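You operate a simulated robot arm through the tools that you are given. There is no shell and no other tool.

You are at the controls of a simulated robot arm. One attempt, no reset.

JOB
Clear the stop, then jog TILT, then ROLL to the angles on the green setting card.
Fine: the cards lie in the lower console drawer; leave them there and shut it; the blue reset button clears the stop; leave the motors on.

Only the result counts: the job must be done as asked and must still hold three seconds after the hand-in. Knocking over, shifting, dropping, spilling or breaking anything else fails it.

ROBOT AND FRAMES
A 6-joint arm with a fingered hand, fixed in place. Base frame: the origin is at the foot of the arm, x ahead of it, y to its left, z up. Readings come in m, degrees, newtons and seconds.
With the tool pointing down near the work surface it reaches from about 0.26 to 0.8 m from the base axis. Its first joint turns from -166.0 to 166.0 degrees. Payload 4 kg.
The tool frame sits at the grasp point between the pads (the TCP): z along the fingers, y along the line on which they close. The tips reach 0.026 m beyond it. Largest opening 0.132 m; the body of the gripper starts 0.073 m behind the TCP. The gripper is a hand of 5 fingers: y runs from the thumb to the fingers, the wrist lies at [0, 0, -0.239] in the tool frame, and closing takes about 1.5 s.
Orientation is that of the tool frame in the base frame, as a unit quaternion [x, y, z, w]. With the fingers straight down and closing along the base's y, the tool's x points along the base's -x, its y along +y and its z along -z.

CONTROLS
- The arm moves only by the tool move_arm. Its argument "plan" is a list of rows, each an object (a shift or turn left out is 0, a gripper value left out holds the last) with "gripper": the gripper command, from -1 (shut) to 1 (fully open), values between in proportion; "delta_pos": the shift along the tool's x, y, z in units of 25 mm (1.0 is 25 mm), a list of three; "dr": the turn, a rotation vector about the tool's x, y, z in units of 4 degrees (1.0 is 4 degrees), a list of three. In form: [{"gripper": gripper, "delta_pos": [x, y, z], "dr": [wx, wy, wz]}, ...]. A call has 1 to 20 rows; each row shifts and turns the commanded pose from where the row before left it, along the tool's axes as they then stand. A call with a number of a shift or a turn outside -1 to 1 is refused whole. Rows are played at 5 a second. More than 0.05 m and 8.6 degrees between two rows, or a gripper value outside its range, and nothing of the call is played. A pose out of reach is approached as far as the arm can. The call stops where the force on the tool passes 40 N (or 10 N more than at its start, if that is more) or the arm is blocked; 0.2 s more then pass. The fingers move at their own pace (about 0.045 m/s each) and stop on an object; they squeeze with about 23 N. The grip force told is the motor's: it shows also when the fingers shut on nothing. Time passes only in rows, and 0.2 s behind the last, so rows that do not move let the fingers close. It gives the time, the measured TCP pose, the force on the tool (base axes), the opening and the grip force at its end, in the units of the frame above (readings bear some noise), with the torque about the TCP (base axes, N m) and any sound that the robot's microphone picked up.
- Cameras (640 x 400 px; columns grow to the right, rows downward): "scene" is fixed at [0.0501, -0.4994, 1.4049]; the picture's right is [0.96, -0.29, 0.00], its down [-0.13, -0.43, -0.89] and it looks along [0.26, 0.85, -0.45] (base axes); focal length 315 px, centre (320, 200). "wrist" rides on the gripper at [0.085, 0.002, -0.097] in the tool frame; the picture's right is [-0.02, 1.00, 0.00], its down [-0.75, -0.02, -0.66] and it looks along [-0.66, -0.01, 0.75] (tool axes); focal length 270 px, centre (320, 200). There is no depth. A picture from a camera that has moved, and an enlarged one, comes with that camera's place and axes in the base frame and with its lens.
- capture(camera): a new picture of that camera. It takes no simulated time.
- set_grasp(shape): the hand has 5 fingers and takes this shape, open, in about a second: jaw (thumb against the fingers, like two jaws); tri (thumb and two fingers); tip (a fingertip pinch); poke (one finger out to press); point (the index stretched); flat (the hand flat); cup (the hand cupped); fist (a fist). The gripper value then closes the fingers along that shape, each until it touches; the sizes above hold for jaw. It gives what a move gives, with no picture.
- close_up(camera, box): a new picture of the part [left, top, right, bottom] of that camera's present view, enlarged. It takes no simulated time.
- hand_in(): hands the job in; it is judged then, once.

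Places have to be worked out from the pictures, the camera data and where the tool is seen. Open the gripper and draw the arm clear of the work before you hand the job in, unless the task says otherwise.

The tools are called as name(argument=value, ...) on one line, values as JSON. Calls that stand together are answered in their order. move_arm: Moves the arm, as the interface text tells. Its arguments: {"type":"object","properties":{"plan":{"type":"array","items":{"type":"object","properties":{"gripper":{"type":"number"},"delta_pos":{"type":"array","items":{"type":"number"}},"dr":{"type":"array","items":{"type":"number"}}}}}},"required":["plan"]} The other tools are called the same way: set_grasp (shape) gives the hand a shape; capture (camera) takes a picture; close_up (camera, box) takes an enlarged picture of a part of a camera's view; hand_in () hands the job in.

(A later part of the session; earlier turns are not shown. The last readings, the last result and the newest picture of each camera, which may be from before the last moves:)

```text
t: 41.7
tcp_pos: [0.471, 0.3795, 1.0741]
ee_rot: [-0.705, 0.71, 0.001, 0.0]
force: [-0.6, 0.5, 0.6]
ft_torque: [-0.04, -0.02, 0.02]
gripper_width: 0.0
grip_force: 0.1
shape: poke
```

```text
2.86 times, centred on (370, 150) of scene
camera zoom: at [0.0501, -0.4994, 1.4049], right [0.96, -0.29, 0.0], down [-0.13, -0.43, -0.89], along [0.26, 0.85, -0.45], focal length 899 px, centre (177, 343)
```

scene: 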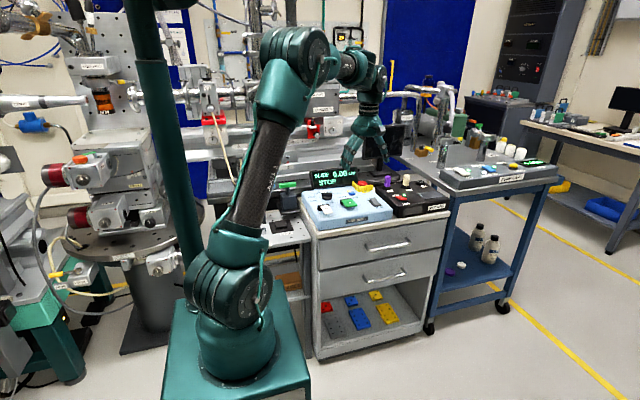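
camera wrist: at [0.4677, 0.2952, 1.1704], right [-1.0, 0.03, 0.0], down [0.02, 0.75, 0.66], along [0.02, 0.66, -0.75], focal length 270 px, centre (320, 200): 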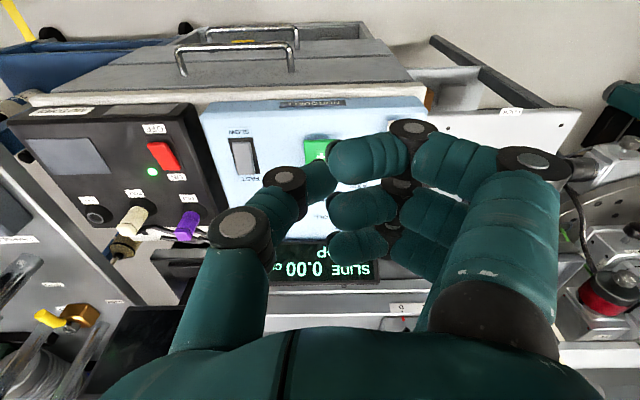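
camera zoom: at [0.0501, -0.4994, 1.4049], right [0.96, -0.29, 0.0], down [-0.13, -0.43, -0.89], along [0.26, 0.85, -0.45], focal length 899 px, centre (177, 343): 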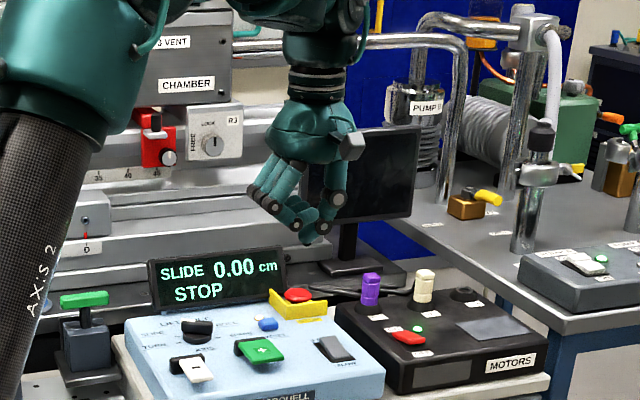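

Poke looks like a clenched pinch. I compare with "point" (index stretched).

set_grasp(shape="point")

capture(camera="wrist")

close_up(camera="scene", box=[310, 80, 430, 220])

```text
t: 42.6
tcp_pos: [0.4712, 0.3786, 1.0735]
ee_rot: [-0.704, 0.71, 0.0, 0.002]
force: [-0.1, 0.7, -0.1]
ft_torque: [0.03, 0.0, -0.01]
gripper_width: 0.1261
grip_force: 0.0
shape: point
```

```text
taken
camera wrist: at [0.4677, 0.2952, 1.1704], right [-1.0, 0.03, 0.0], down [0.02, 0.75, 0.66], along [0.02, 0.66, -0.75], focal length 270 px, centre (320, 200)
```

wrist: 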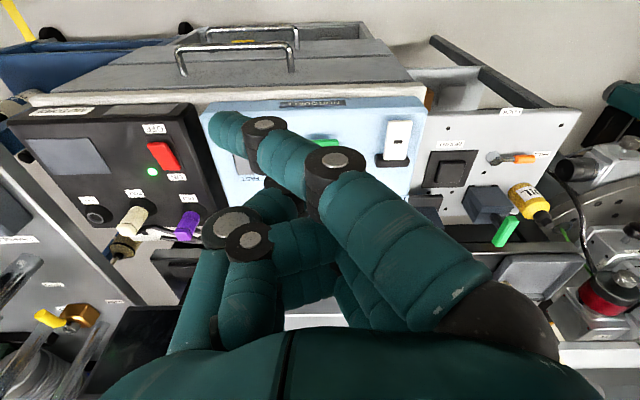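

```text
2.86 times, centred on (370, 150) of scene
camera zoom: at [0.0501, -0.4994, 1.4049], right [0.96, -0.29, 0.0], down [-0.13, -0.43, -0.89], along [0.26, 0.85, -0.45], focal length 899 px, centre (177, 343)
```

zoom: 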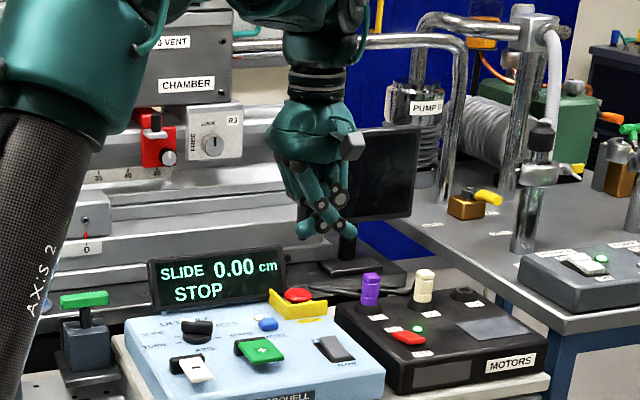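

I need a clearer look at which part is lowest, so I return to poke and zoom in.

set_grasp(shape="poke")

close_up(camera="scene", box=[335, 108, 415, 178])

close_up(camera="wrist", box=[220, 100, 460, 290])

```text
t: 43.5
tcp_pos: [0.4705, 0.3789, 1.0731]
ee_rot: [-0.704, 0.71, 0.001, 0.0]
force: [0.3, 0.2, 0.0]
ft_torque: [0.01, 0.01, 0.02]
gripper_width: 0.0002
grip_force: 0.0
shape: poke
```

```text
5.71 times, centred on (375, 143) of scene
camera zoom: at [0.0501, -0.4994, 1.4049], right [0.96, -0.29, 0.0], down [-0.13, -0.43, -0.89], along [0.26, 0.85, -0.45], focal length 1798 px, centre (6, 526)
```

zoom: 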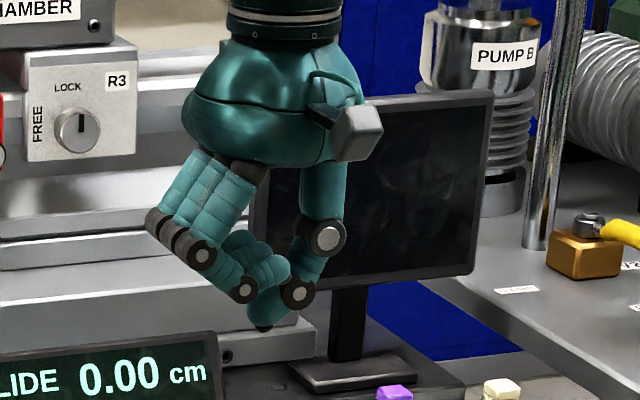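

```text
2.11 times, centred on (340, 195) of wrist
camera zoom: at [0.4677, 0.2952, 1.1704], right [-1.0, 0.03, 0.0], down [0.02, 0.75, 0.66], along [0.02, 0.66, -0.75], focal length 569 px, centre (278, 210)
```

zoom: 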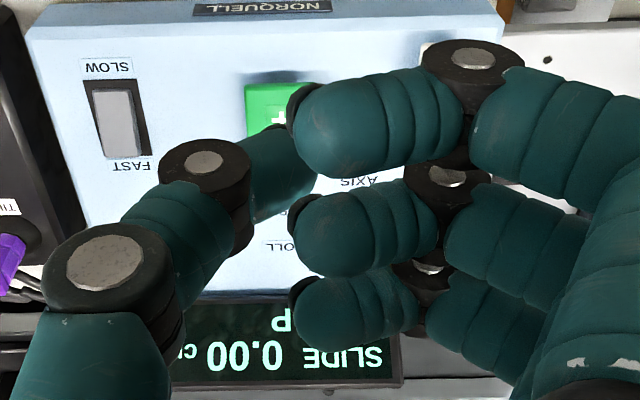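

In poke the thumb tip is the lowest point, roughly on the tool axis with the other fingers curled higher. To keep the thumb off the E-stop I lean the hand 14° toward -x, then move to about 3 cm above the reset button.

move_arm(plan=[{"dr": [1, 0, 0]}, {"dr": [1, 0, 0]}, {"dr": [1, 0, 0]}, {"dr": [0.5, 0, 0]}, {"delta_pos": [-0.984, -0.03, 0.7]}, {"delta_pos": [-0.984, -0.03, 0.7]}, {"delta_pos": [-0.984, -0.03, 0.7]}, {"delta_pos": [-0.984, -0.03, 0.7]}, {"delta_pos": [-0.984, -0.03, 0.7]}, {"delta_pos": [-0.984, -0.03, 0.7]}, {"delta_pos": [-0.984, -0.03, 0.7]}, {"delta_pos": [-0.984, -0.03, 0.7]}, {"delta_pos": [-0.984, -0.03, 0.7]}])

close_up(camera="scene", box=[310, 140, 410, 215])

capture(camera="wrist")

```text
t: 46.3
tcp_pos: [0.5163, 0.6024, 0.9222]
ee_rot: [-0.698, 0.705, -0.086, 0.086]
force: [1.0, 0.3, -0.2]
ft_torque: [0.03, 0.03, 0.0]
gripper_width: 0.0
grip_force: 0.0
shape: poke
```

```text
5.33 times, centred on (360, 178) of scene
camera zoom: at [0.0501, -0.4994, 1.4049], right [0.96, -0.29, 0.0], down [-0.13, -0.43, -0.89], along [0.26, 0.85, -0.45], focal length 1678 px, centre (107, 320)
```

zoom: 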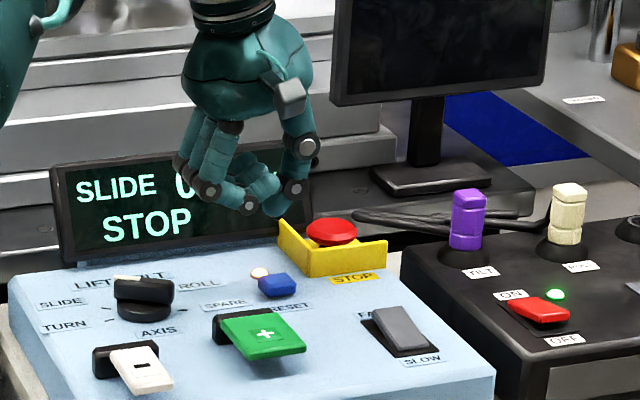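

```text
taken
camera wrist: at [0.4904, 0.5184, 1.0151], right [-0.97, 0.03, -0.24], down [-0.14, 0.75, 0.64], along [0.2, 0.66, -0.73], focal length 270 px, centre (320, 200)
```

wrist: 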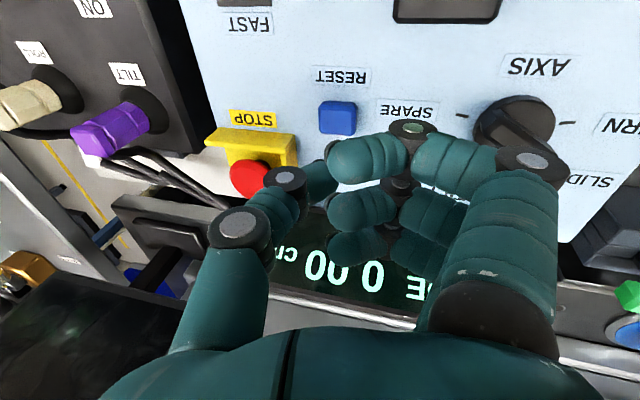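

The thumb tip projects as TCP + 0.026 along the tool axis, almost right over the button (0.525, 0.600). I go straight down, slowing near z=0.84.

move_arm(plan=[{"delta_pos": [0.01, 0.12, 0.67]}, {"delta_pos": [0.01, 0.12, 0.67]}, {"delta_pos": [0, 0.12, 0.6]}])

close_up(camera="scene", box=[310, 140, 410, 215])

capture(camera="wrist")

```text
t: 47.1
tcp_pos: [0.5204, 0.601, 0.8727]
ee_rot: [-0.698, 0.705, -0.087, 0.086]
force: [-0.7, 0.4, 0.2]
ft_torque: [0.01, 0.01, -0.01]
gripper_width: 0.0002
grip_force: 0.2
shape: poke
```

```text
5.33 times, centred on (360, 178) of scene
camera zoom: at [0.0501, -0.4994, 1.4049], right [0.96, -0.29, 0.0], down [-0.13, -0.43, -0.89], along [0.26, 0.85, -0.45], focal length 1678 px, centre (107, 320)
```

zoom: 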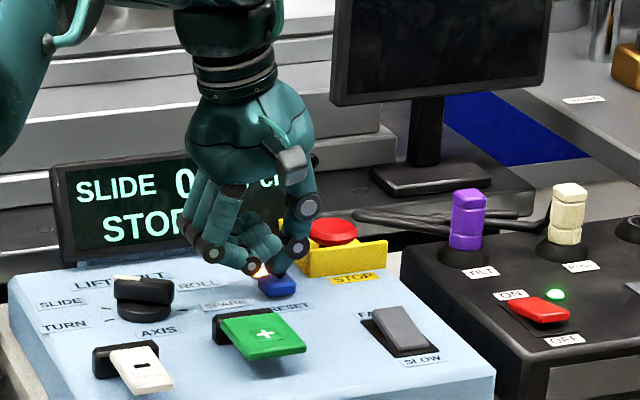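

```text
taken
camera wrist: at [0.4941, 0.5174, 0.9659], right [-0.97, 0.03, -0.24], down [-0.14, 0.75, 0.64], along [0.2, 0.66, -0.73], focal length 270 px, centre (320, 200)
```

wrist: 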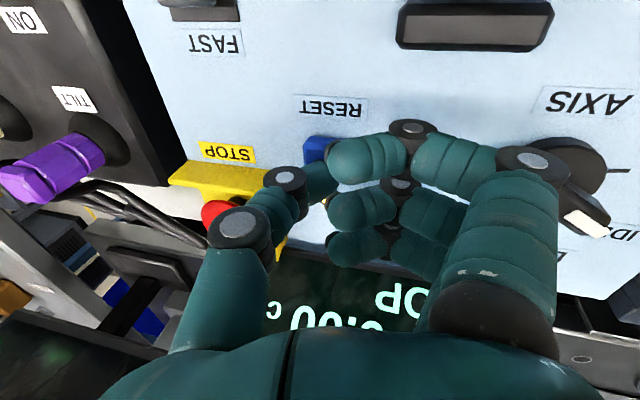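

The tip is about 1 cm above the button. I press in small steps.

move_arm(plan=[{"delta_pos": [0.02, 0.04, 0.16]}, {"delta_pos": [0.02, 0.04, 0.16]}, {"delta_pos": [0, 0.04, 0.16]}, {"delta_pos": [0, 0.04, 0.16]}, {"delta_pos": [0, 0.04, 0.16]}])

close_up(camera="scene", box=[310, 140, 410, 215])

```text
t: 48.3
tcp_pos: [0.5242, 0.6007, 0.8625]
ee_rot: [-0.696, 0.706, -0.086, 0.095]
force: [-1.5, -2.6, 22.1]
ft_torque: [-0.14, -0.02, -0.01]
gripper_width: 0.0
grip_force: 0.1
shape: poke
heard: click
stopped in row 5: the force on the tool passed its limit at 42 N (the readings are from after the stop); the commanded pose is now the measured one
```

```text
5.33 times, centred on (360, 178) of scene
camera zoom: at [0.0501, -0.4994, 1.4049], right [0.96, -0.29, 0.0], down [-0.13, -0.43, -0.89], along [0.26, 0.85, -0.45], focal length 1678 px, centre (107, 320)
```

zoom: 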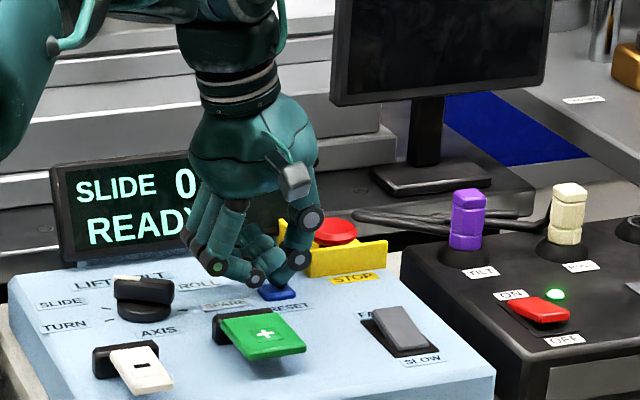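

The stop is cleared: the display shows READY. I lift straight up, undo the lean and switch to the jaw shape for the knob. Tick geometry puts the knob centre at (0.410, 0.612), with positions 40° apart and the pointer at SLIDE, 60° left of +y.

move_arm(plan=[{"delta_pos": [0, -0.24, -0.97]}, {"delta_pos": [0, -0.24, -0.97]}, {"delta_pos": [0, -0.24, -0.97]}, {"delta_pos": [0, -0.24, -0.97]}, {"delta_pos": [0, -0.24, -0.97]}, {"delta_pos": [0, -0.24, -0.97]}, {"dr": [-1, 0, 0]}, {"dr": [-1, 0, 0]}, {"dr": [-1, 0, 0]}, {"dr": [-0.7, 0, 0]}])

set_grasp(shape="tri")

capture(camera="wrist")

close_up(camera="scene", box=[300, 90, 430, 220])

```text
t: 50.5
tcp_pos: [0.4993, 0.5992, 0.9831]
ee_rot: [-0.702, 0.712, 0.006, 0.001]
force: [-0.9, 0.2, 0.3]
ft_torque: [0.04, -0.01, 0.04]
gripper_width: 0.0001
grip_force: 0.0
shape: poke
out of reach, approached as far as the arm can: row 6, 7, 8
```

```text
t: 51.4
tcp_pos: [0.4993, 0.5993, 0.9845]
ee_rot: [-0.703, 0.711, 0.006, 0.001]
force: [-0.6, -0.7, 0.0]
ft_torque: [0.01, 0.0, -0.02]
gripper_width: 0.1319
grip_force: 0.1
shape: tri
```

```text
taken
camera wrist: at [0.497, 0.5143, 1.0792], right [-1.0, 0.03, 0.01], down [0.03, 0.75, 0.67], along [0.02, 0.66, -0.75], focal length 270 px, centre (320, 200)
```

wrist: 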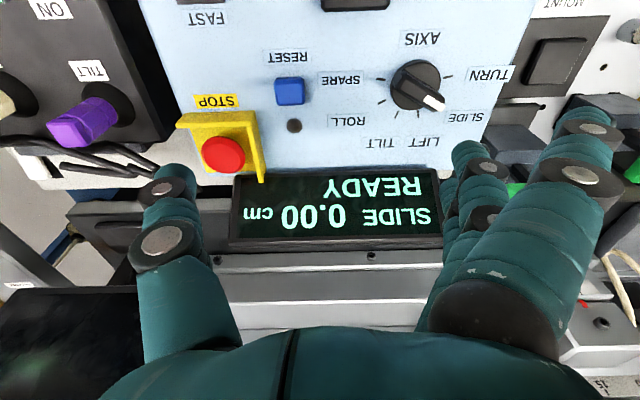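

```text
3.08 times, centred on (365, 155) of scene
camera zoom: at [0.0501, -0.4994, 1.4049], right [0.96, -0.29, 0.0], down [-0.13, -0.43, -0.89], along [0.26, 0.85, -0.45], focal length 968 px, centre (182, 338)
```

zoom: 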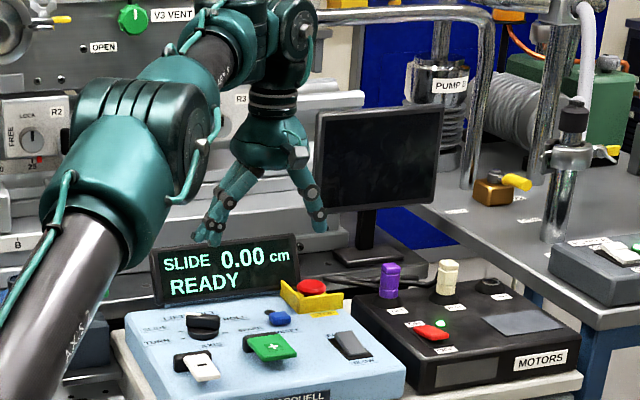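

Knob and labels are clearly visible here. I zoom in for a precise fix and return to the jaw shape.

close_up(camera="wrist", box=[340, 40, 500, 140])

set_grasp(shape="tip")

capture(camera="wrist")

close_up(camera="scene", box=[350, 100, 420, 170])

set_grasp(shape="jaw")

close_up(camera="scene", box=[350, 100, 420, 170])

```text
4.00 times, centred on (420, 90) of wrist
camera zoom: at [0.497, 0.5143, 1.0792], right [-1.0, 0.03, 0.01], down [0.03, 0.75, 0.67], along [0.02, 0.66, -0.75], focal length 1081 px, centre (-80, 640)
```

zoom: 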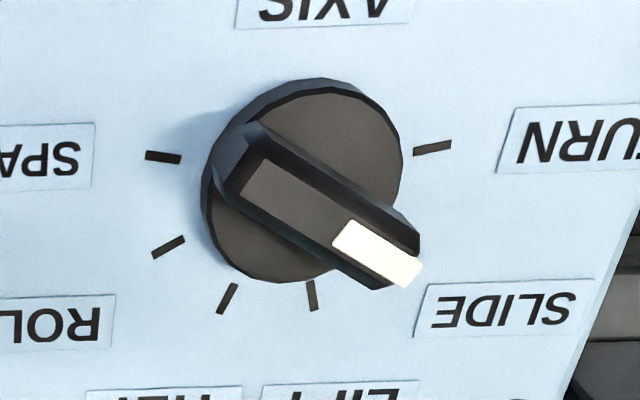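

```text
t: 52.3
tcp_pos: [0.499, 0.5986, 0.9836]
ee_rot: [-0.704, 0.71, 0.005, 0.0]
force: [-0.1, 1.0, -0.5]
ft_torque: [0.0, 0.0, -0.02]
gripper_width: 0.1318
grip_force: 0.1
shape: tip
```

```text
taken
camera wrist: at [0.497, 0.5143, 1.0792], right [-1.0, 0.03, 0.01], down [0.03, 0.75, 0.67], along [0.02, 0.66, -0.75], focal length 270 px, centre (320, 200)
```

wrist: 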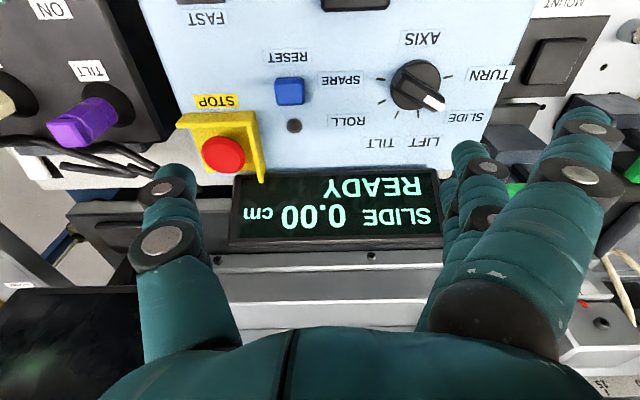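

```text
5.71 times, centred on (385, 135) of scene
camera zoom: at [0.0501, -0.4994, 1.4049], right [0.96, -0.29, 0.0], down [-0.13, -0.43, -0.89], along [0.26, 0.85, -0.45], focal length 1798 px, centre (-51, 571)
```

zoom: 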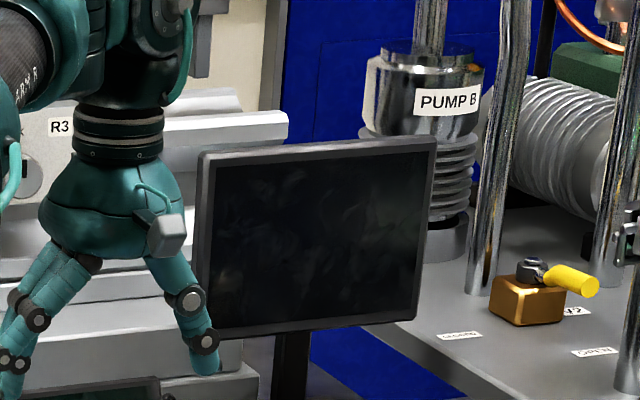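

```text
t: 53.2
tcp_pos: [0.5003, 0.5998, 0.9842]
ee_rot: [-0.704, 0.711, 0.005, 0.001]
force: [-0.1, -0.2, -0.3]
ft_torque: [0.02, 0.01, 0.04]
gripper_width: 0.1321
grip_force: 0.1
shape: jaw
```

```text
5.71 times, centred on (385, 135) of scene
camera zoom: at [0.0501, -0.4994, 1.4049], right [0.96, -0.29, 0.0], down [-0.13, -0.43, -0.89], along [0.26, 0.85, -0.45], focal length 1798 px, centre (-51, 571)
```

zoom: 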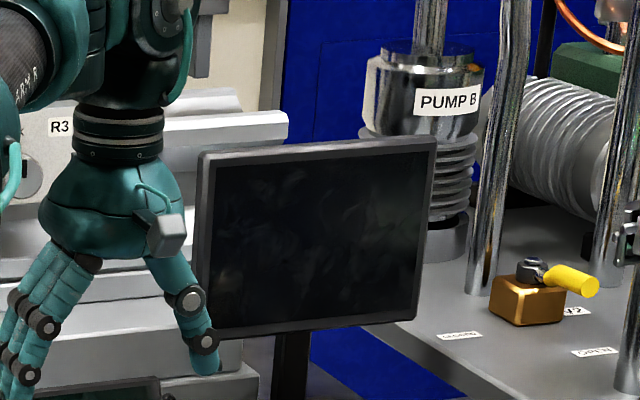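

The bar's centre is about (0.4115, 0.602), its top z≈0.847, pointing 59° left of +y. I move above it and yaw so the jaw closes across the bar.

move_arm(plan=[{"delta_pos": [0, 0.88, 0.1]}, {"delta_pos": [0, 0.88, 0.1]}, {"delta_pos": [0, 0.88, 0.1]}, {"delta_pos": [0, 0.88, 0.1]}, {"dr": [0, 0, 1]}, {"dr": [0, 0, 1]}, {"dr": [0, 0, 1]}, {"dr": [0, 0, 1]}, {"dr": [0, 0, 1]}, {"dr": [0, 0, 1]}, {"dr": [0, 0, 1]}, {"dr": [0, 0, 1]}, {"dr": [0, 0, 1]}, {"dr": [0, 0, 1]}, {"dr": [0, 0, 1]}, {"dr": [0, 0, 1]}, {"dr": [0, 0, 1]}, {"dr": [0, 0, 1]}, {"dr": [0, 0, 1]}, {"dr": [0, 0, 1]}])

move_arm(plan=[{"gripper": 0.0, "dr": [0, 0, 1]}, {"dr": [0, 0, 1]}, {"dr": [0, 0, 1]}, {"dr": [0, 0, 1]}, {"dr": [0, 0, 1]}, {"dr": [0, 0, 1]}, {"dr": [0, 0, 1]}, {"dr": [0, 0, 1]}, {"dr": [0, 0, 1]}, {"dr": [0, 0, 1]}, {"dr": [0, 0, 1]}, {"dr": [0, 0, 1]}, {"dr": [0, 0, 1]}, {"dr": [0, 0, 1]}])

capture(camera="wrist")

close_up(camera="scene", box=[290, 120, 410, 220])

```text
t: 57.4
tcp_pos: [0.4213, 0.618, 0.9846]
ee_rot: [-0.219, 0.976, 0.006, -0.003]
force: [-0.5, 0.1, 0.7]
ft_torque: [0.0, -0.04, 0.0]
gripper_width: 0.1316
grip_force: 0.2
shape: jaw
out of reach, approached as far as the arm can: row 3, 4
```

```text
t: 60.4
tcp_pos: [0.4217, 0.6182, 0.9846]
ee_rot: [0.265, 0.964, 0.003, -0.005]
force: [-0.6, 0.2, -0.4]
ft_torque: [0.0, -0.02, 0.02]
gripper_width: 0.067
grip_force: 0.1
shape: jaw
```

```text
taken
camera wrist: at [0.3506, 0.6625, 1.082], right [0.53, 0.85, 0.0], down [0.64, -0.4, 0.65], along [0.55, -0.34, -0.76], focal length 270 px, centre (320, 200)
```

wrist: 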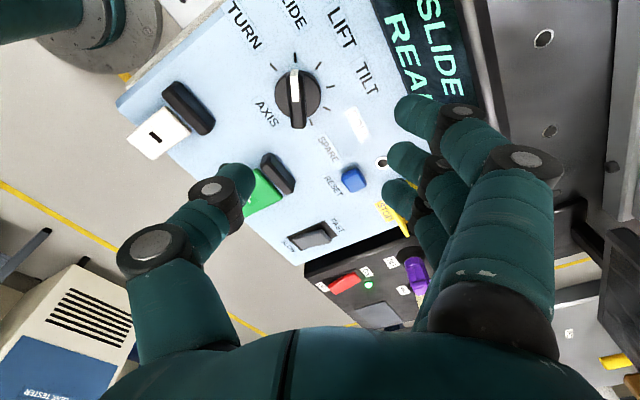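

```text
4.00 times, centred on (350, 170) of scene
camera zoom: at [0.0501, -0.4994, 1.4049], right [0.96, -0.29, 0.0], down [-0.13, -0.43, -0.89], along [0.26, 0.85, -0.45], focal length 1258 px, centre (200, 320)
```

zoom: 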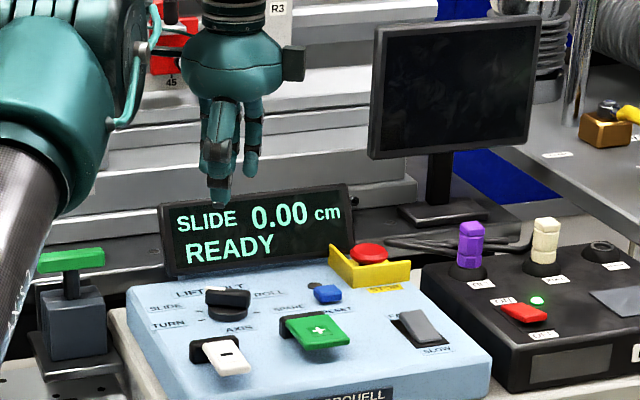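

The bar is aligned with the tool's x axis as intended, at (0.411, 0.601). I centre over it and go down to z≈0.90 with the jaw half open.

move_arm(plan=[{"delta_pos": [0.005, -0.4, 0.4]}, {"delta_pos": [0.005, -0.39, 0.6]}, {"delta_pos": [0, 0, 0.8]}, {"delta_pos": [0, 0, 0.8]}, {"delta_pos": [0, 0, 0.8]}])

capture(camera="wrist")

close_up(camera="scene", box=[300, 150, 380, 220])

```text
t: 61.6
tcp_pos: [0.417, 0.6119, 0.9027]
ee_rot: [0.264, 0.965, 0.002, -0.005]
force: [0.4, 0.5, 0.4]
ft_torque: [0.02, 0.02, 0.04]
gripper_width: 0.0671
grip_force: 0.1
shape: jaw
out of reach, approached as far as the arm can: row 4, 5
```

```text
taken
camera wrist: at [0.346, 0.6559, 0.9998], right [0.53, 0.85, 0.0], down [0.65, -0.4, 0.65], along [0.55, -0.34, -0.76], focal length 270 px, centre (320, 200)
```

wrist: 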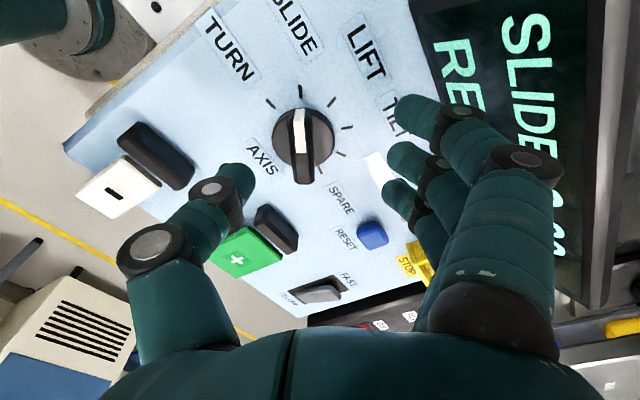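

```text
5.71 times, centred on (340, 185) of scene
camera zoom: at [0.0501, -0.4994, 1.4049], right [0.96, -0.29, 0.0], down [-0.13, -0.43, -0.89], along [0.26, 0.85, -0.45], focal length 1798 px, centre (206, 286)
```

zoom: 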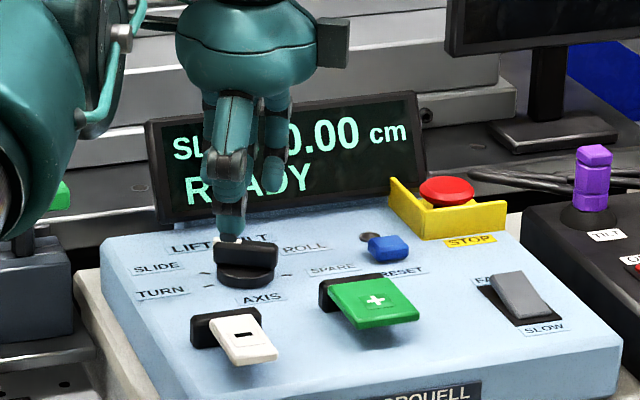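

The xy lags the target by about 1 cm and was reported out of reach. I nudge toward the knob centre to see how the arm responds.

move_arm(plan=[{"delta_pos": [0, -0.25, 0]}, {"delta_pos": [0, -0.25, 0]}])

capture(camera="scene")

```text
t: 62.2
tcp_pos: [0.4173, 0.611, 0.9039]
ee_rot: [0.264, 0.965, 0.002, -0.005]
force: [1.1, -0.7, 0.8]
ft_torque: [0.04, -0.01, 0.01]
gripper_width: 0.067
grip_force: 0.1
shape: jaw
out of reach, approached as far as the arm can: row 1, 2
```

```text
taken
```

scene: 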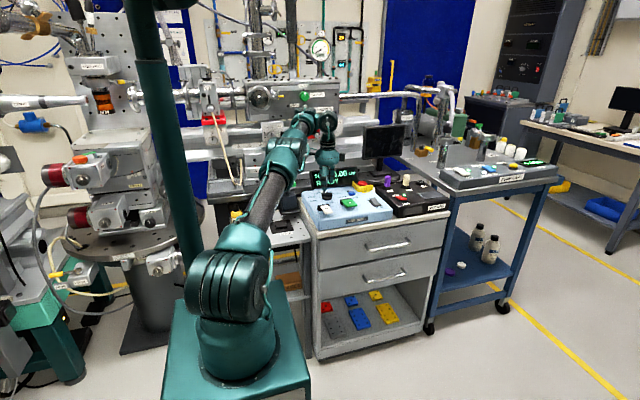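

I take a closer look at the arm's posture to understand the limit.

close_up(camera="scene", box=[180, 90, 400, 380])

close_up(camera="scene", box=[240, 95, 370, 215])

```text
1.38 times, centred on (290, 235) of scene
camera zoom: at [0.0501, -0.4994, 1.4049], right [0.96, -0.29, 0.0], down [-0.13, -0.43, -0.89], along [0.26, 0.85, -0.45], focal length 434 px, centre (361, 152)
```

zoom: 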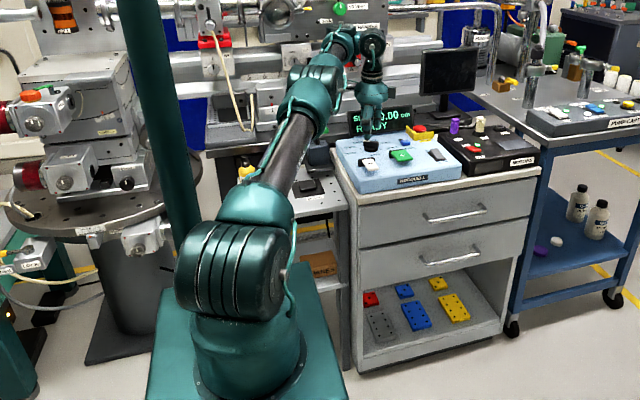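

```text
3.33 times, centred on (305, 155) of scene
camera zoom: at [0.0501, -0.4994, 1.4049], right [0.96, -0.29, 0.0], down [-0.13, -0.43, -0.89], along [0.26, 0.85, -0.45], focal length 1049 px, centre (370, 350)
```

zoom: 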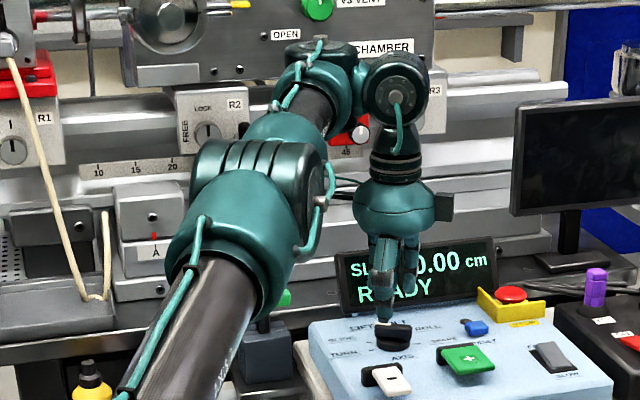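

The arm has a UR-like offset wrist, so I probe the limit: up 4 cm, then inward, then down in small steps.

move_arm(plan=[{"delta_pos": [0, 0, -0.8]}, {"delta_pos": [0, 0, -0.8]}, {"delta_pos": [0, -0.22, 0]}, {"delta_pos": [0, -0.22, 0]}])

move_arm(plan=[{"dr": [0, 0, 0.5]}, {"dr": [0, 0, -0.5]}])

```text
t: 63.2
tcp_pos: [0.4125, 0.6018, 0.9443]
ee_rot: [0.264, 0.965, 0.004, -0.003]
force: [0.3, -0.6, 0.1]
ft_torque: [0.01, 0.0, -0.01]
gripper_width: 0.0669
grip_force: 0.0
shape: jaw
```

```text
t: 63.8
tcp_pos: [0.4123, 0.6017, 0.9446]
ee_rot: [0.264, 0.965, 0.004, -0.004]
force: [0.3, 0.3, -1.5]
ft_torque: [-0.01, -0.01, -0.02]
gripper_width: 0.0669
grip_force: 0.1
shape: jaw
```

At z=0.944 the spot is reachable and lower it isn't. I test whether a small tilt about the tool's x axis frees it.

move_arm(plan=[{"dr": [1, 0, 0]}, {"dr": [1, 0, 0]}, {"delta_pos": [0, 0.08, 0.6]}, {"delta_pos": [0, 0.08, 0.6]}])

```text
t: 64.8
tcp_pos: [0.4123, 0.6015, 0.9134]
ee_rot: [0.264, 0.962, -0.064, -0.023]
force: [0.0, -0.5, -0.2]
ft_torque: [0.01, -0.01, -0.02]
gripper_width: 0.0668
grip_force: 0.1
shape: jaw
```

An inward tilt of 8° frees it, so the wrist pitch was the limit. I continue down to z≈0.87 with this tilt and check the alignment.

move_arm(plan=[{"delta_pos": [0, 0.078, 0.57]}, {"delta_pos": [0, 0.078, 0.57]}, {"delta_pos": [0, 0.078, 0.57]}])

capture(camera="wrist")

close_up(camera="scene", box=[300, 150, 380, 220])

```text
t: 65.6
tcp_pos: [0.4098, 0.6027, 0.8701]
ee_rot: [0.264, 0.962, -0.063, -0.023]
force: [-0.5, -0.2, -0.8]
ft_torque: [0.01, -0.02, 0.0]
gripper_width: 0.0668
grip_force: 0.1
shape: jaw
```

```text
taken
camera wrist: at [0.3449, 0.6578, 0.9663], right [0.52, 0.84, -0.13], down [0.69, -0.32, 0.65], along [0.5, -0.43, -0.75], focal length 270 px, centre (320, 200)
```

wrist: 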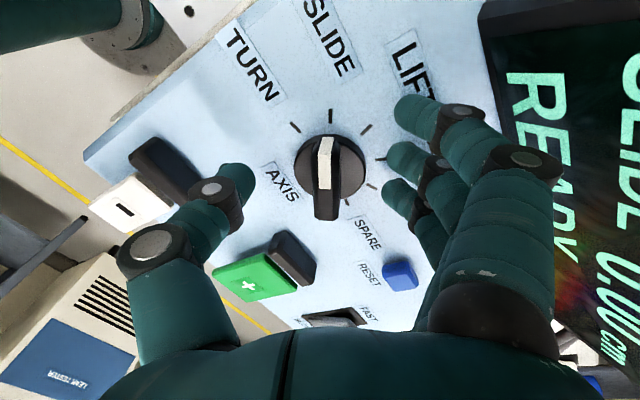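

```text
5.71 times, centred on (340, 185) of scene
camera zoom: at [0.0501, -0.4994, 1.4049], right [0.96, -0.29, 0.0], down [-0.13, -0.43, -0.89], along [0.26, 0.85, -0.45], focal length 1798 px, centre (206, 286)
```

zoom: 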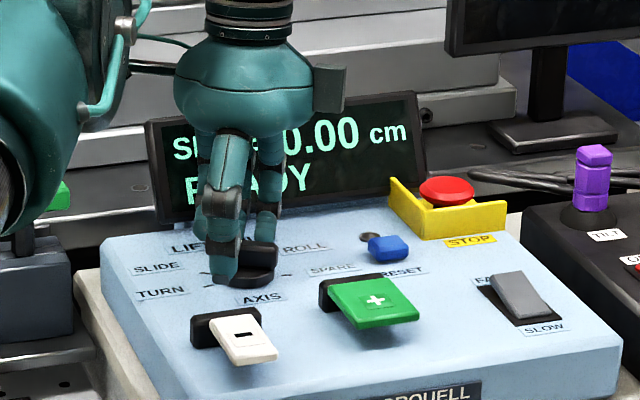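

The bar is centred between thumb and fingers. I lower 12 mm more and close on it.

move_arm(plan=[{"delta_pos": [0, 0.03, 0.24]}, {"delta_pos": [0, 0.03, 0.24]}, {"gripper": -1}, {"gripper": -1}, {"gripper": -1}, {"gripper": -1}, {"gripper": -1}, {"gripper": -1}])

capture(camera="wrist")

close_up(camera="scene", box=[300, 150, 380, 220])

```text
t: 66.7
tcp_pos: [0.4107, 0.6022, 0.8626]
ee_rot: [0.263, 0.963, -0.06, -0.023]
force: [-6.5, -11.5, 13.8]
ft_torque: [-0.57, 0.33, -0.08]
gripper_width: 0.0274
grip_force: 16.7
shape: jaw
stopped in row 5: the force on the tool passed its limit at 42 N (the readings are from after the stop); the commanded pose is now the measured one
```

```text
taken
camera wrist: at [0.3457, 0.6582, 0.9591], right [0.52, 0.84, -0.13], down [0.69, -0.33, 0.65], along [0.5, -0.42, -0.75], focal length 270 px, centre (320, 200)
```

wrist: 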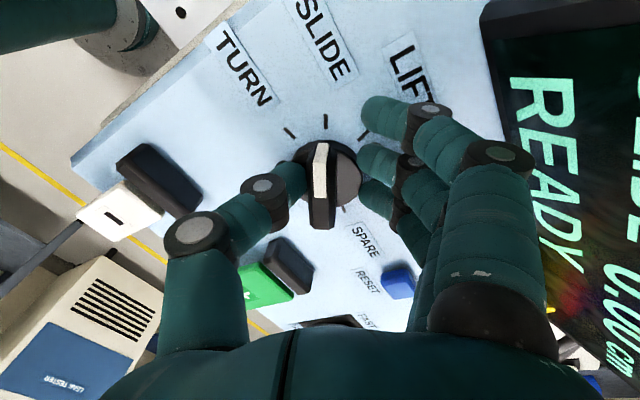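

```text
5.71 times, centred on (340, 185) of scene
camera zoom: at [0.0501, -0.4994, 1.4049], right [0.96, -0.29, 0.0], down [-0.13, -0.43, -0.89], along [0.26, 0.85, -0.45], focal length 1798 px, centre (206, 286)
```

zoom: 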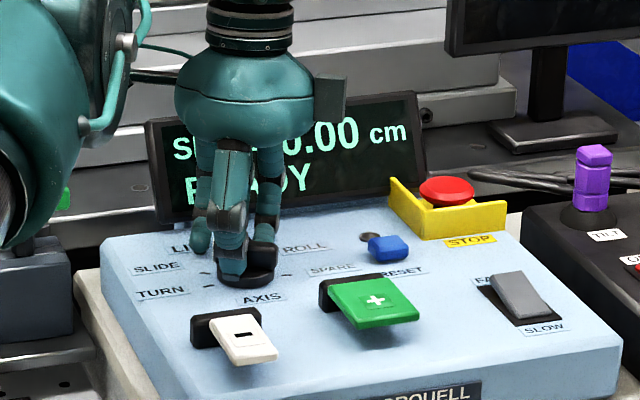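

The thumb met the bar first and pushed while the fingers were still short. I open a bit, shift the hand 7 mm toward the thumb side, raise 2 mm and close again.

move_arm(plan=[{"gripper": -0.3}, {"delta_pos": [0, -0.15, -0.08]}, {"delta_pos": [0, -0.13, 0]}, {}])

capture(camera="wrist")

```text
t: 67.7
tcp_pos: [0.4082, 0.5974, 0.8639]
ee_rot: [0.263, 0.963, -0.062, -0.021]
force: [1.8, 1.8, -0.9]
ft_torque: [0.03, -0.01, 0.02]
gripper_width: 0.0466
grip_force: 0.1
shape: jaw
```

```text
taken
camera wrist: at [0.3426, 0.6525, 0.9603], right [0.52, 0.84, -0.13], down [0.69, -0.33, 0.65], along [0.5, -0.43, -0.75], focal length 270 px, centre (320, 200)
```

wrist: 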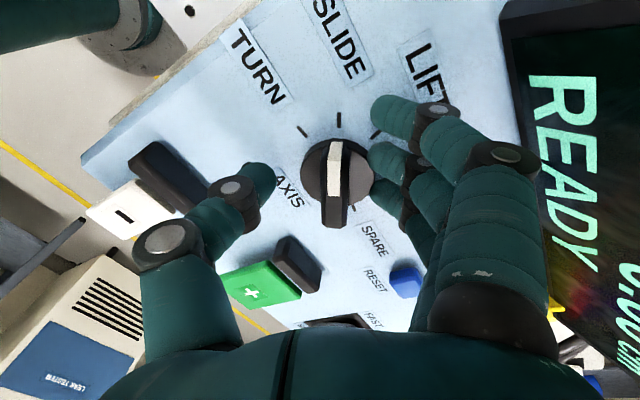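

Now the bar sits slightly to the fingers' side. I move back 3 mm, raise 3 mm and close gradually, watching the force.

move_arm(plan=[{"delta_pos": [0, 0.12, -0.12]}, {"gripper": -0.45}, {"gripper": -0.5}, {"gripper": -0.55}, {"gripper": -0.6}, {"gripper": -0.65}, {"gripper": -0.7}])

capture(camera="wrist")

close_up(camera="scene", box=[310, 160, 370, 210])

```text
t: 69.3
tcp_pos: [0.4097, 0.6008, 0.8663]
ee_rot: [0.263, 0.963, -0.061, -0.022]
force: [4.9, 10.3, 6.6]
ft_torque: [0.36, -0.21, 0.06]
gripper_width: 0.0229
grip_force: 0.0
shape: jaw
```

```text
taken
camera wrist: at [0.3441, 0.6556, 0.9632], right [0.52, 0.84, -0.13], down [0.69, -0.33, 0.65], along [0.5, -0.42, -0.75], focal length 270 px, centre (320, 200)
```

wrist: 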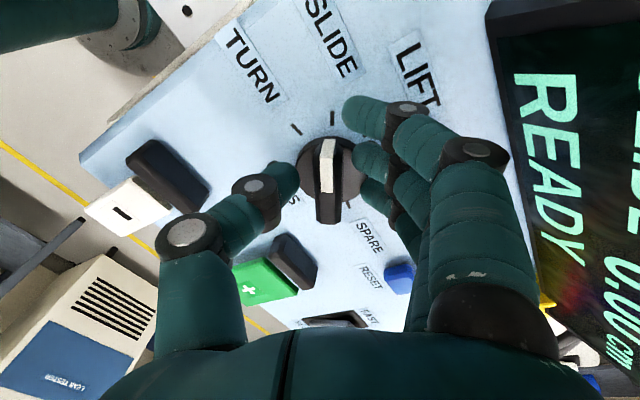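

```text
8.00 times, centred on (340, 185) of scene
camera zoom: at [0.0501, -0.4994, 1.4049], right [0.96, -0.29, 0.0], down [-0.13, -0.43, -0.89], along [0.26, 0.85, -0.45], focal length 2517 px, centre (160, 320)
```

zoom: 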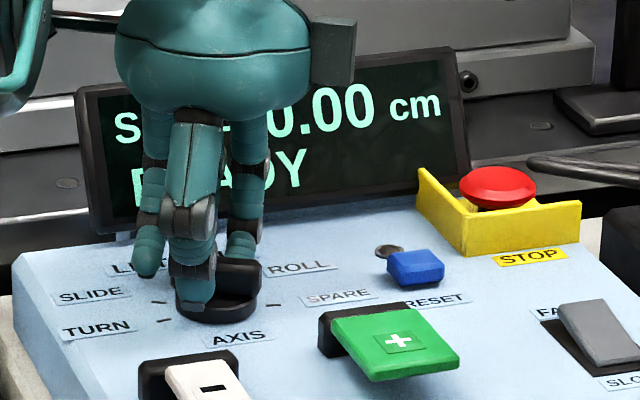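

The fingers touch now and the thumb is about 4 mm short. I ease 2 mm toward +y and close the rest gradually.

move_arm(plan=[{"delta_pos": [0, 0.08, 0], "gripper": -0.7}, {"gripper": -0.75}, {"gripper": -0.8}, {"gripper": -0.85}, {"gripper": -0.9}, {"gripper": -1}, {"gripper": -1}, {"gripper": -1}])

capture(camera="wrist")

close_up(camera="scene", box=[310, 160, 370, 210])

```text
t: 71.1
tcp_pos: [0.4094, 0.6017, 0.8639]
ee_rot: [0.263, 0.963, -0.062, -0.022]
force: [-2.3, -3.1, 2.1]
ft_torque: [0.2, -0.07, -0.03]
gripper_width: 0.0101
grip_force: 23.5
shape: jaw
```

```text
taken
camera wrist: at [0.3446, 0.6568, 0.9618], right [0.52, 0.84, -0.13], down [0.69, -0.33, 0.65], along [0.5, -0.43, -0.75], focal length 270 px, centre (320, 200)
```

wrist: 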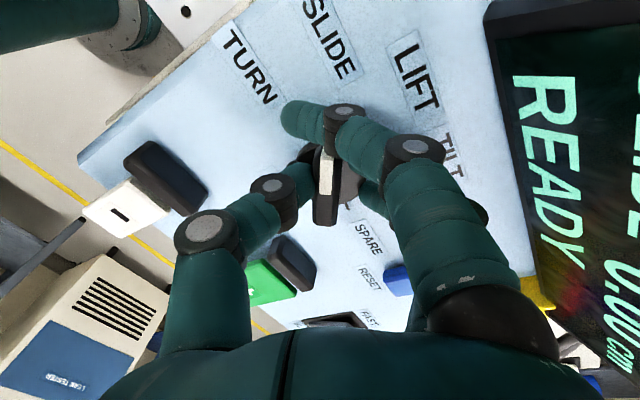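

```text
8.00 times, centred on (340, 185) of scene
camera zoom: at [0.0501, -0.4994, 1.4049], right [0.96, -0.29, 0.0], down [-0.13, -0.43, -0.89], along [0.26, 0.85, -0.45], focal length 2517 px, centre (160, 320)
```

zoom: 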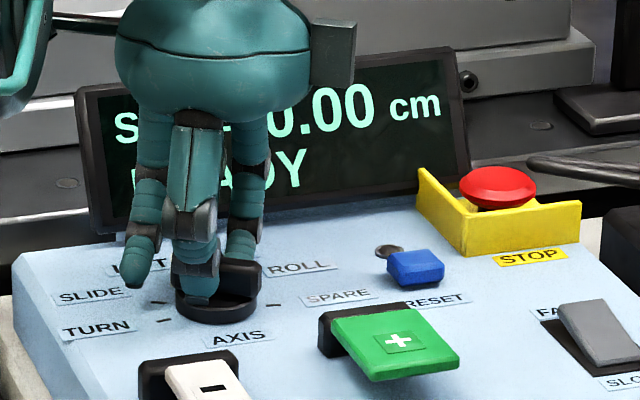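

The bar is gripped at 10 mm with 23 N. I turn clockwise 40° (one position) and check the display.

move_arm(plan=[{"dr": [0, 0, 1]}, {"dr": [0, 0, 1]}, {"dr": [0, 0, 1]}, {"dr": [0, 0, 1]}, {"dr": [0, 0, 1]}, {"dr": [0, 0, 1]}, {"dr": [0, 0, 1]}, {"dr": [0, 0, 1]}, {"dr": [0, 0, 1]}, {"dr": [0, 0, 1]}])

capture(camera="wrist")

close_up(camera="scene", box=[300, 150, 380, 220])

```text
t: 73.3
tcp_pos: [0.4094, 0.6024, 0.8655]
ee_rot: [0.576, 0.815, -0.066, 0.001]
force: [-13.5, 13.0, 0.4]
ft_torque: [0.38, 0.14, 0.05]
gripper_width: 0.007
grip_force: 23.1
shape: jaw
```

```text
taken
camera wrist: at [0.3894, 0.6937, 0.9553], right [0.95, 0.31, -0.1], down [0.29, -0.64, 0.71], along [0.15, -0.7, -0.7], focal length 270 px, centre (320, 200)
```

wrist: 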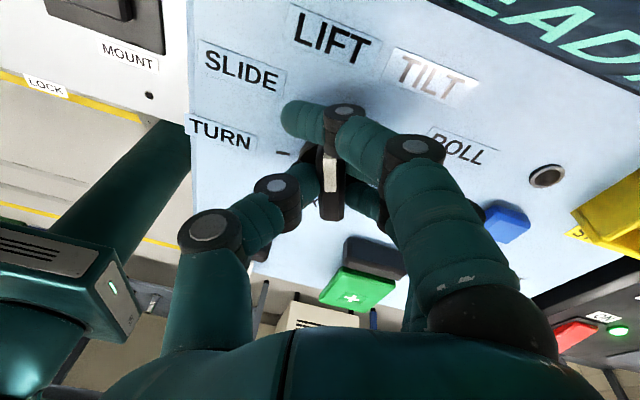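

```text
5.71 times, centred on (340, 185) of scene
camera zoom: at [0.0501, -0.4994, 1.4049], right [0.96, -0.29, 0.0], down [-0.13, -0.43, -0.89], along [0.26, 0.85, -0.45], focal length 1798 px, centre (206, 286)
```

zoom: 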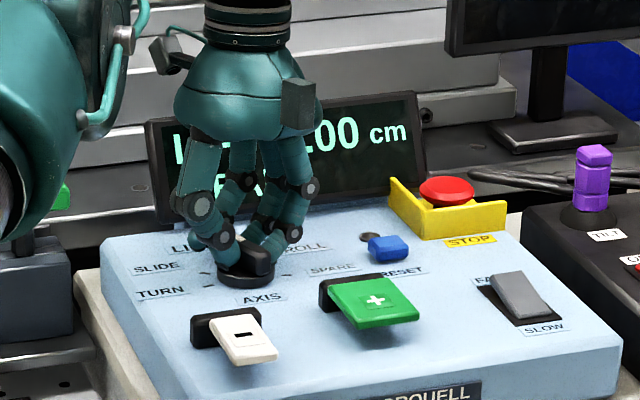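

The bar followed and the display seems to show LIFT. I turn another 40° to TILT.

move_arm(plan=[{"dr": [0, 0, 1]}, {"dr": [0, 0, 1]}, {"dr": [0, 0, 1]}, {"dr": [0, 0, 1]}, {"dr": [0, 0, 1]}, {"dr": [0, 0, 1]}, {"dr": [0, 0, 1]}, {"dr": [0, 0, 1]}, {"dr": [0, 0, 1]}, {"dr": [0, 0, 1]}])

capture(camera="wrist")

close_up(camera="scene", box=[300, 150, 380, 220])

```text
t: 75.5
tcp_pos: [0.4103, 0.6021, 0.8659]
ee_rot: [0.82, 0.568, -0.06, 0.022]
force: [-9.5, 22.8, 7.9]
ft_torque: [0.46, 0.19, 0.12]
gripper_width: 0.0073
grip_force: 23.2
shape: jaw
```

```text
taken
camera wrist: at [0.4475, 0.6914, 0.9517], right [0.93, -0.37, -0.03], down [-0.23, -0.63, 0.75], along [-0.3, -0.69, -0.66], focal length 270 px, centre (320, 200)
```

wrist: 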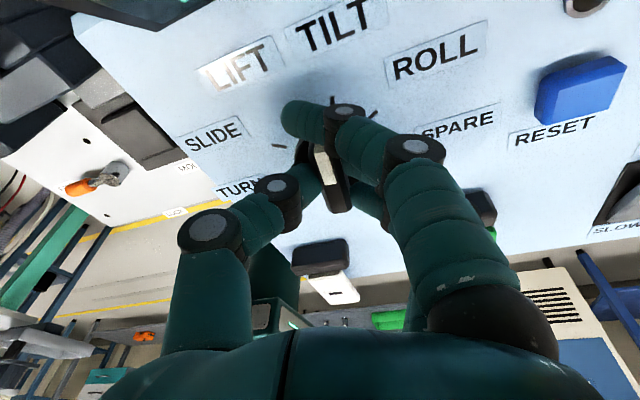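

```text
5.71 times, centred on (340, 185) of scene
camera zoom: at [0.0501, -0.4994, 1.4049], right [0.96, -0.29, 0.0], down [-0.13, -0.43, -0.89], along [0.26, 0.85, -0.45], focal length 1798 px, centre (206, 286)
```

zoom: 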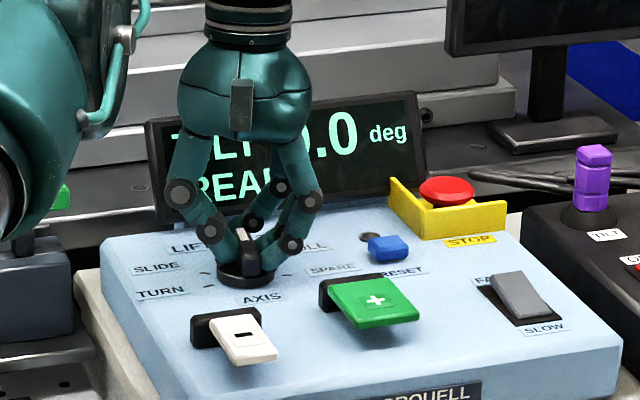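

The display now reads TILT in degrees. I open the hand gently and lift straight off the knob.

move_arm(plan=[{"gripper": -0.5}, {"gripper": 0.0}, {"gripper": 0.0}, {"gripper": 0.0}, {"gripper": 0.0}, {"delta_pos": [-0.05, -0.013, -0.4]}, {"delta_pos": [-0.1, -0.026, -0.8]}, {"delta_pos": [-0.1, -0.026, -0.8]}, {"delta_pos": [-0.1, -0.026, -0.8]}])

capture(camera="wrist")

close_up(camera="scene", box=[300, 150, 380, 220])

```text
t: 77.5
tcp_pos: [0.4089, 0.6025, 0.9365]
ee_rot: [0.82, 0.568, -0.06, 0.022]
force: [0.1, -0.5, -0.8]
ft_torque: [-0.01, 0.01, 0.0]
gripper_width: 0.0652
grip_force: 0.1
shape: jaw
```

```text
taken
camera wrist: at [0.4473, 0.6908, 1.0216], right [0.93, -0.37, -0.03], down [-0.23, -0.62, 0.75], along [-0.3, -0.69, -0.66], focal length 270 px, centre (320, 200)
```

wrist: 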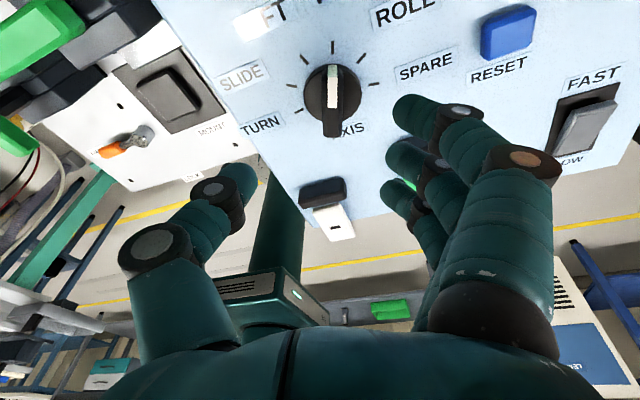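

```text
5.71 times, centred on (340, 185) of scene
camera zoom: at [0.0501, -0.4994, 1.4049], right [0.96, -0.29, 0.0], down [-0.13, -0.43, -0.89], along [0.26, 0.85, -0.45], focal length 1798 px, centre (206, 286)
```

zoom: 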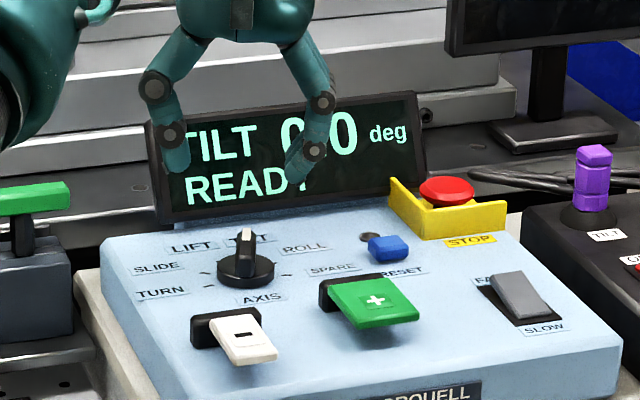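

TILT 0.0 deg, READY. For the '-' key I switch to poke and move inward to above the white key, tilting the hand further inward on the way to stay within the wrist limit.

set_grasp(shape="poke")

move_arm(plan=[{"delta_pos": [-0.79, 0.1, 0.325], "dr": [0.173, -0.555, 0]}, {"delta_pos": [-0.79, 0.1, 0.325], "dr": [0.173, -0.555, 0]}, {"delta_pos": [-0.79, 0.1, 0.325], "dr": [0.173, -0.555, 0]}, {"delta_pos": [-0.79, 0.1, 0.325], "dr": [0.173, -0.555, 0]}, {"delta_pos": [-0.79, 0.1, 0.325], "dr": [0.173, -0.555, 0]}, {"delta_pos": [-0.79, 0.1, 0.325], "dr": [0.173, -0.555, 0]}])

capture(camera="wrist")

close_up(camera="scene", box=[290, 150, 380, 225])

```text
t: 78.4
tcp_pos: [0.409, 0.6015, 0.9364]
ee_rot: [0.82, 0.568, -0.06, 0.022]
force: [0.5, 0.3, 0.2]
ft_torque: [-0.01, -0.01, 0.01]
gripper_width: 0.0
grip_force: 0.0
shape: poke
```

```text
t: 79.8
tcp_pos: [0.3788, 0.4788, 0.9153]
ee_rot: [0.808, 0.559, -0.177, 0.058]
force: [-0.4, -0.3, -0.5]
ft_torque: [0.01, -0.03, -0.02]
gripper_width: 0.0
grip_force: 0.1
shape: poke
```

```text
taken
camera wrist: at [0.4272, 0.5822, 0.9749], right [0.92, -0.39, -0.1], down [-0.1, -0.47, 0.88], along [-0.38, -0.8, -0.47], focal length 270 px, centre (320, 200)
```

wrist: 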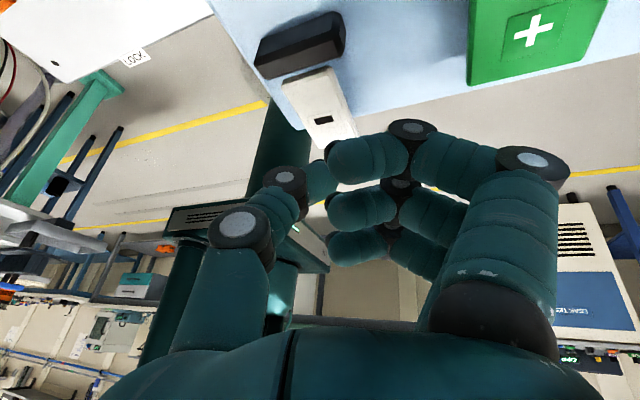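

```text
5.33 times, centred on (335, 188) of scene
camera zoom: at [0.0501, -0.4994, 1.4049], right [0.96, -0.29, 0.0], down [-0.13, -0.43, -0.89], along [0.26, 0.85, -0.45], focal length 1678 px, centre (240, 267)
```

zoom: 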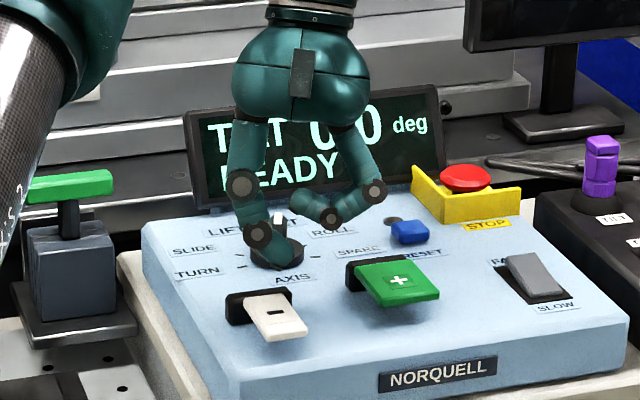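

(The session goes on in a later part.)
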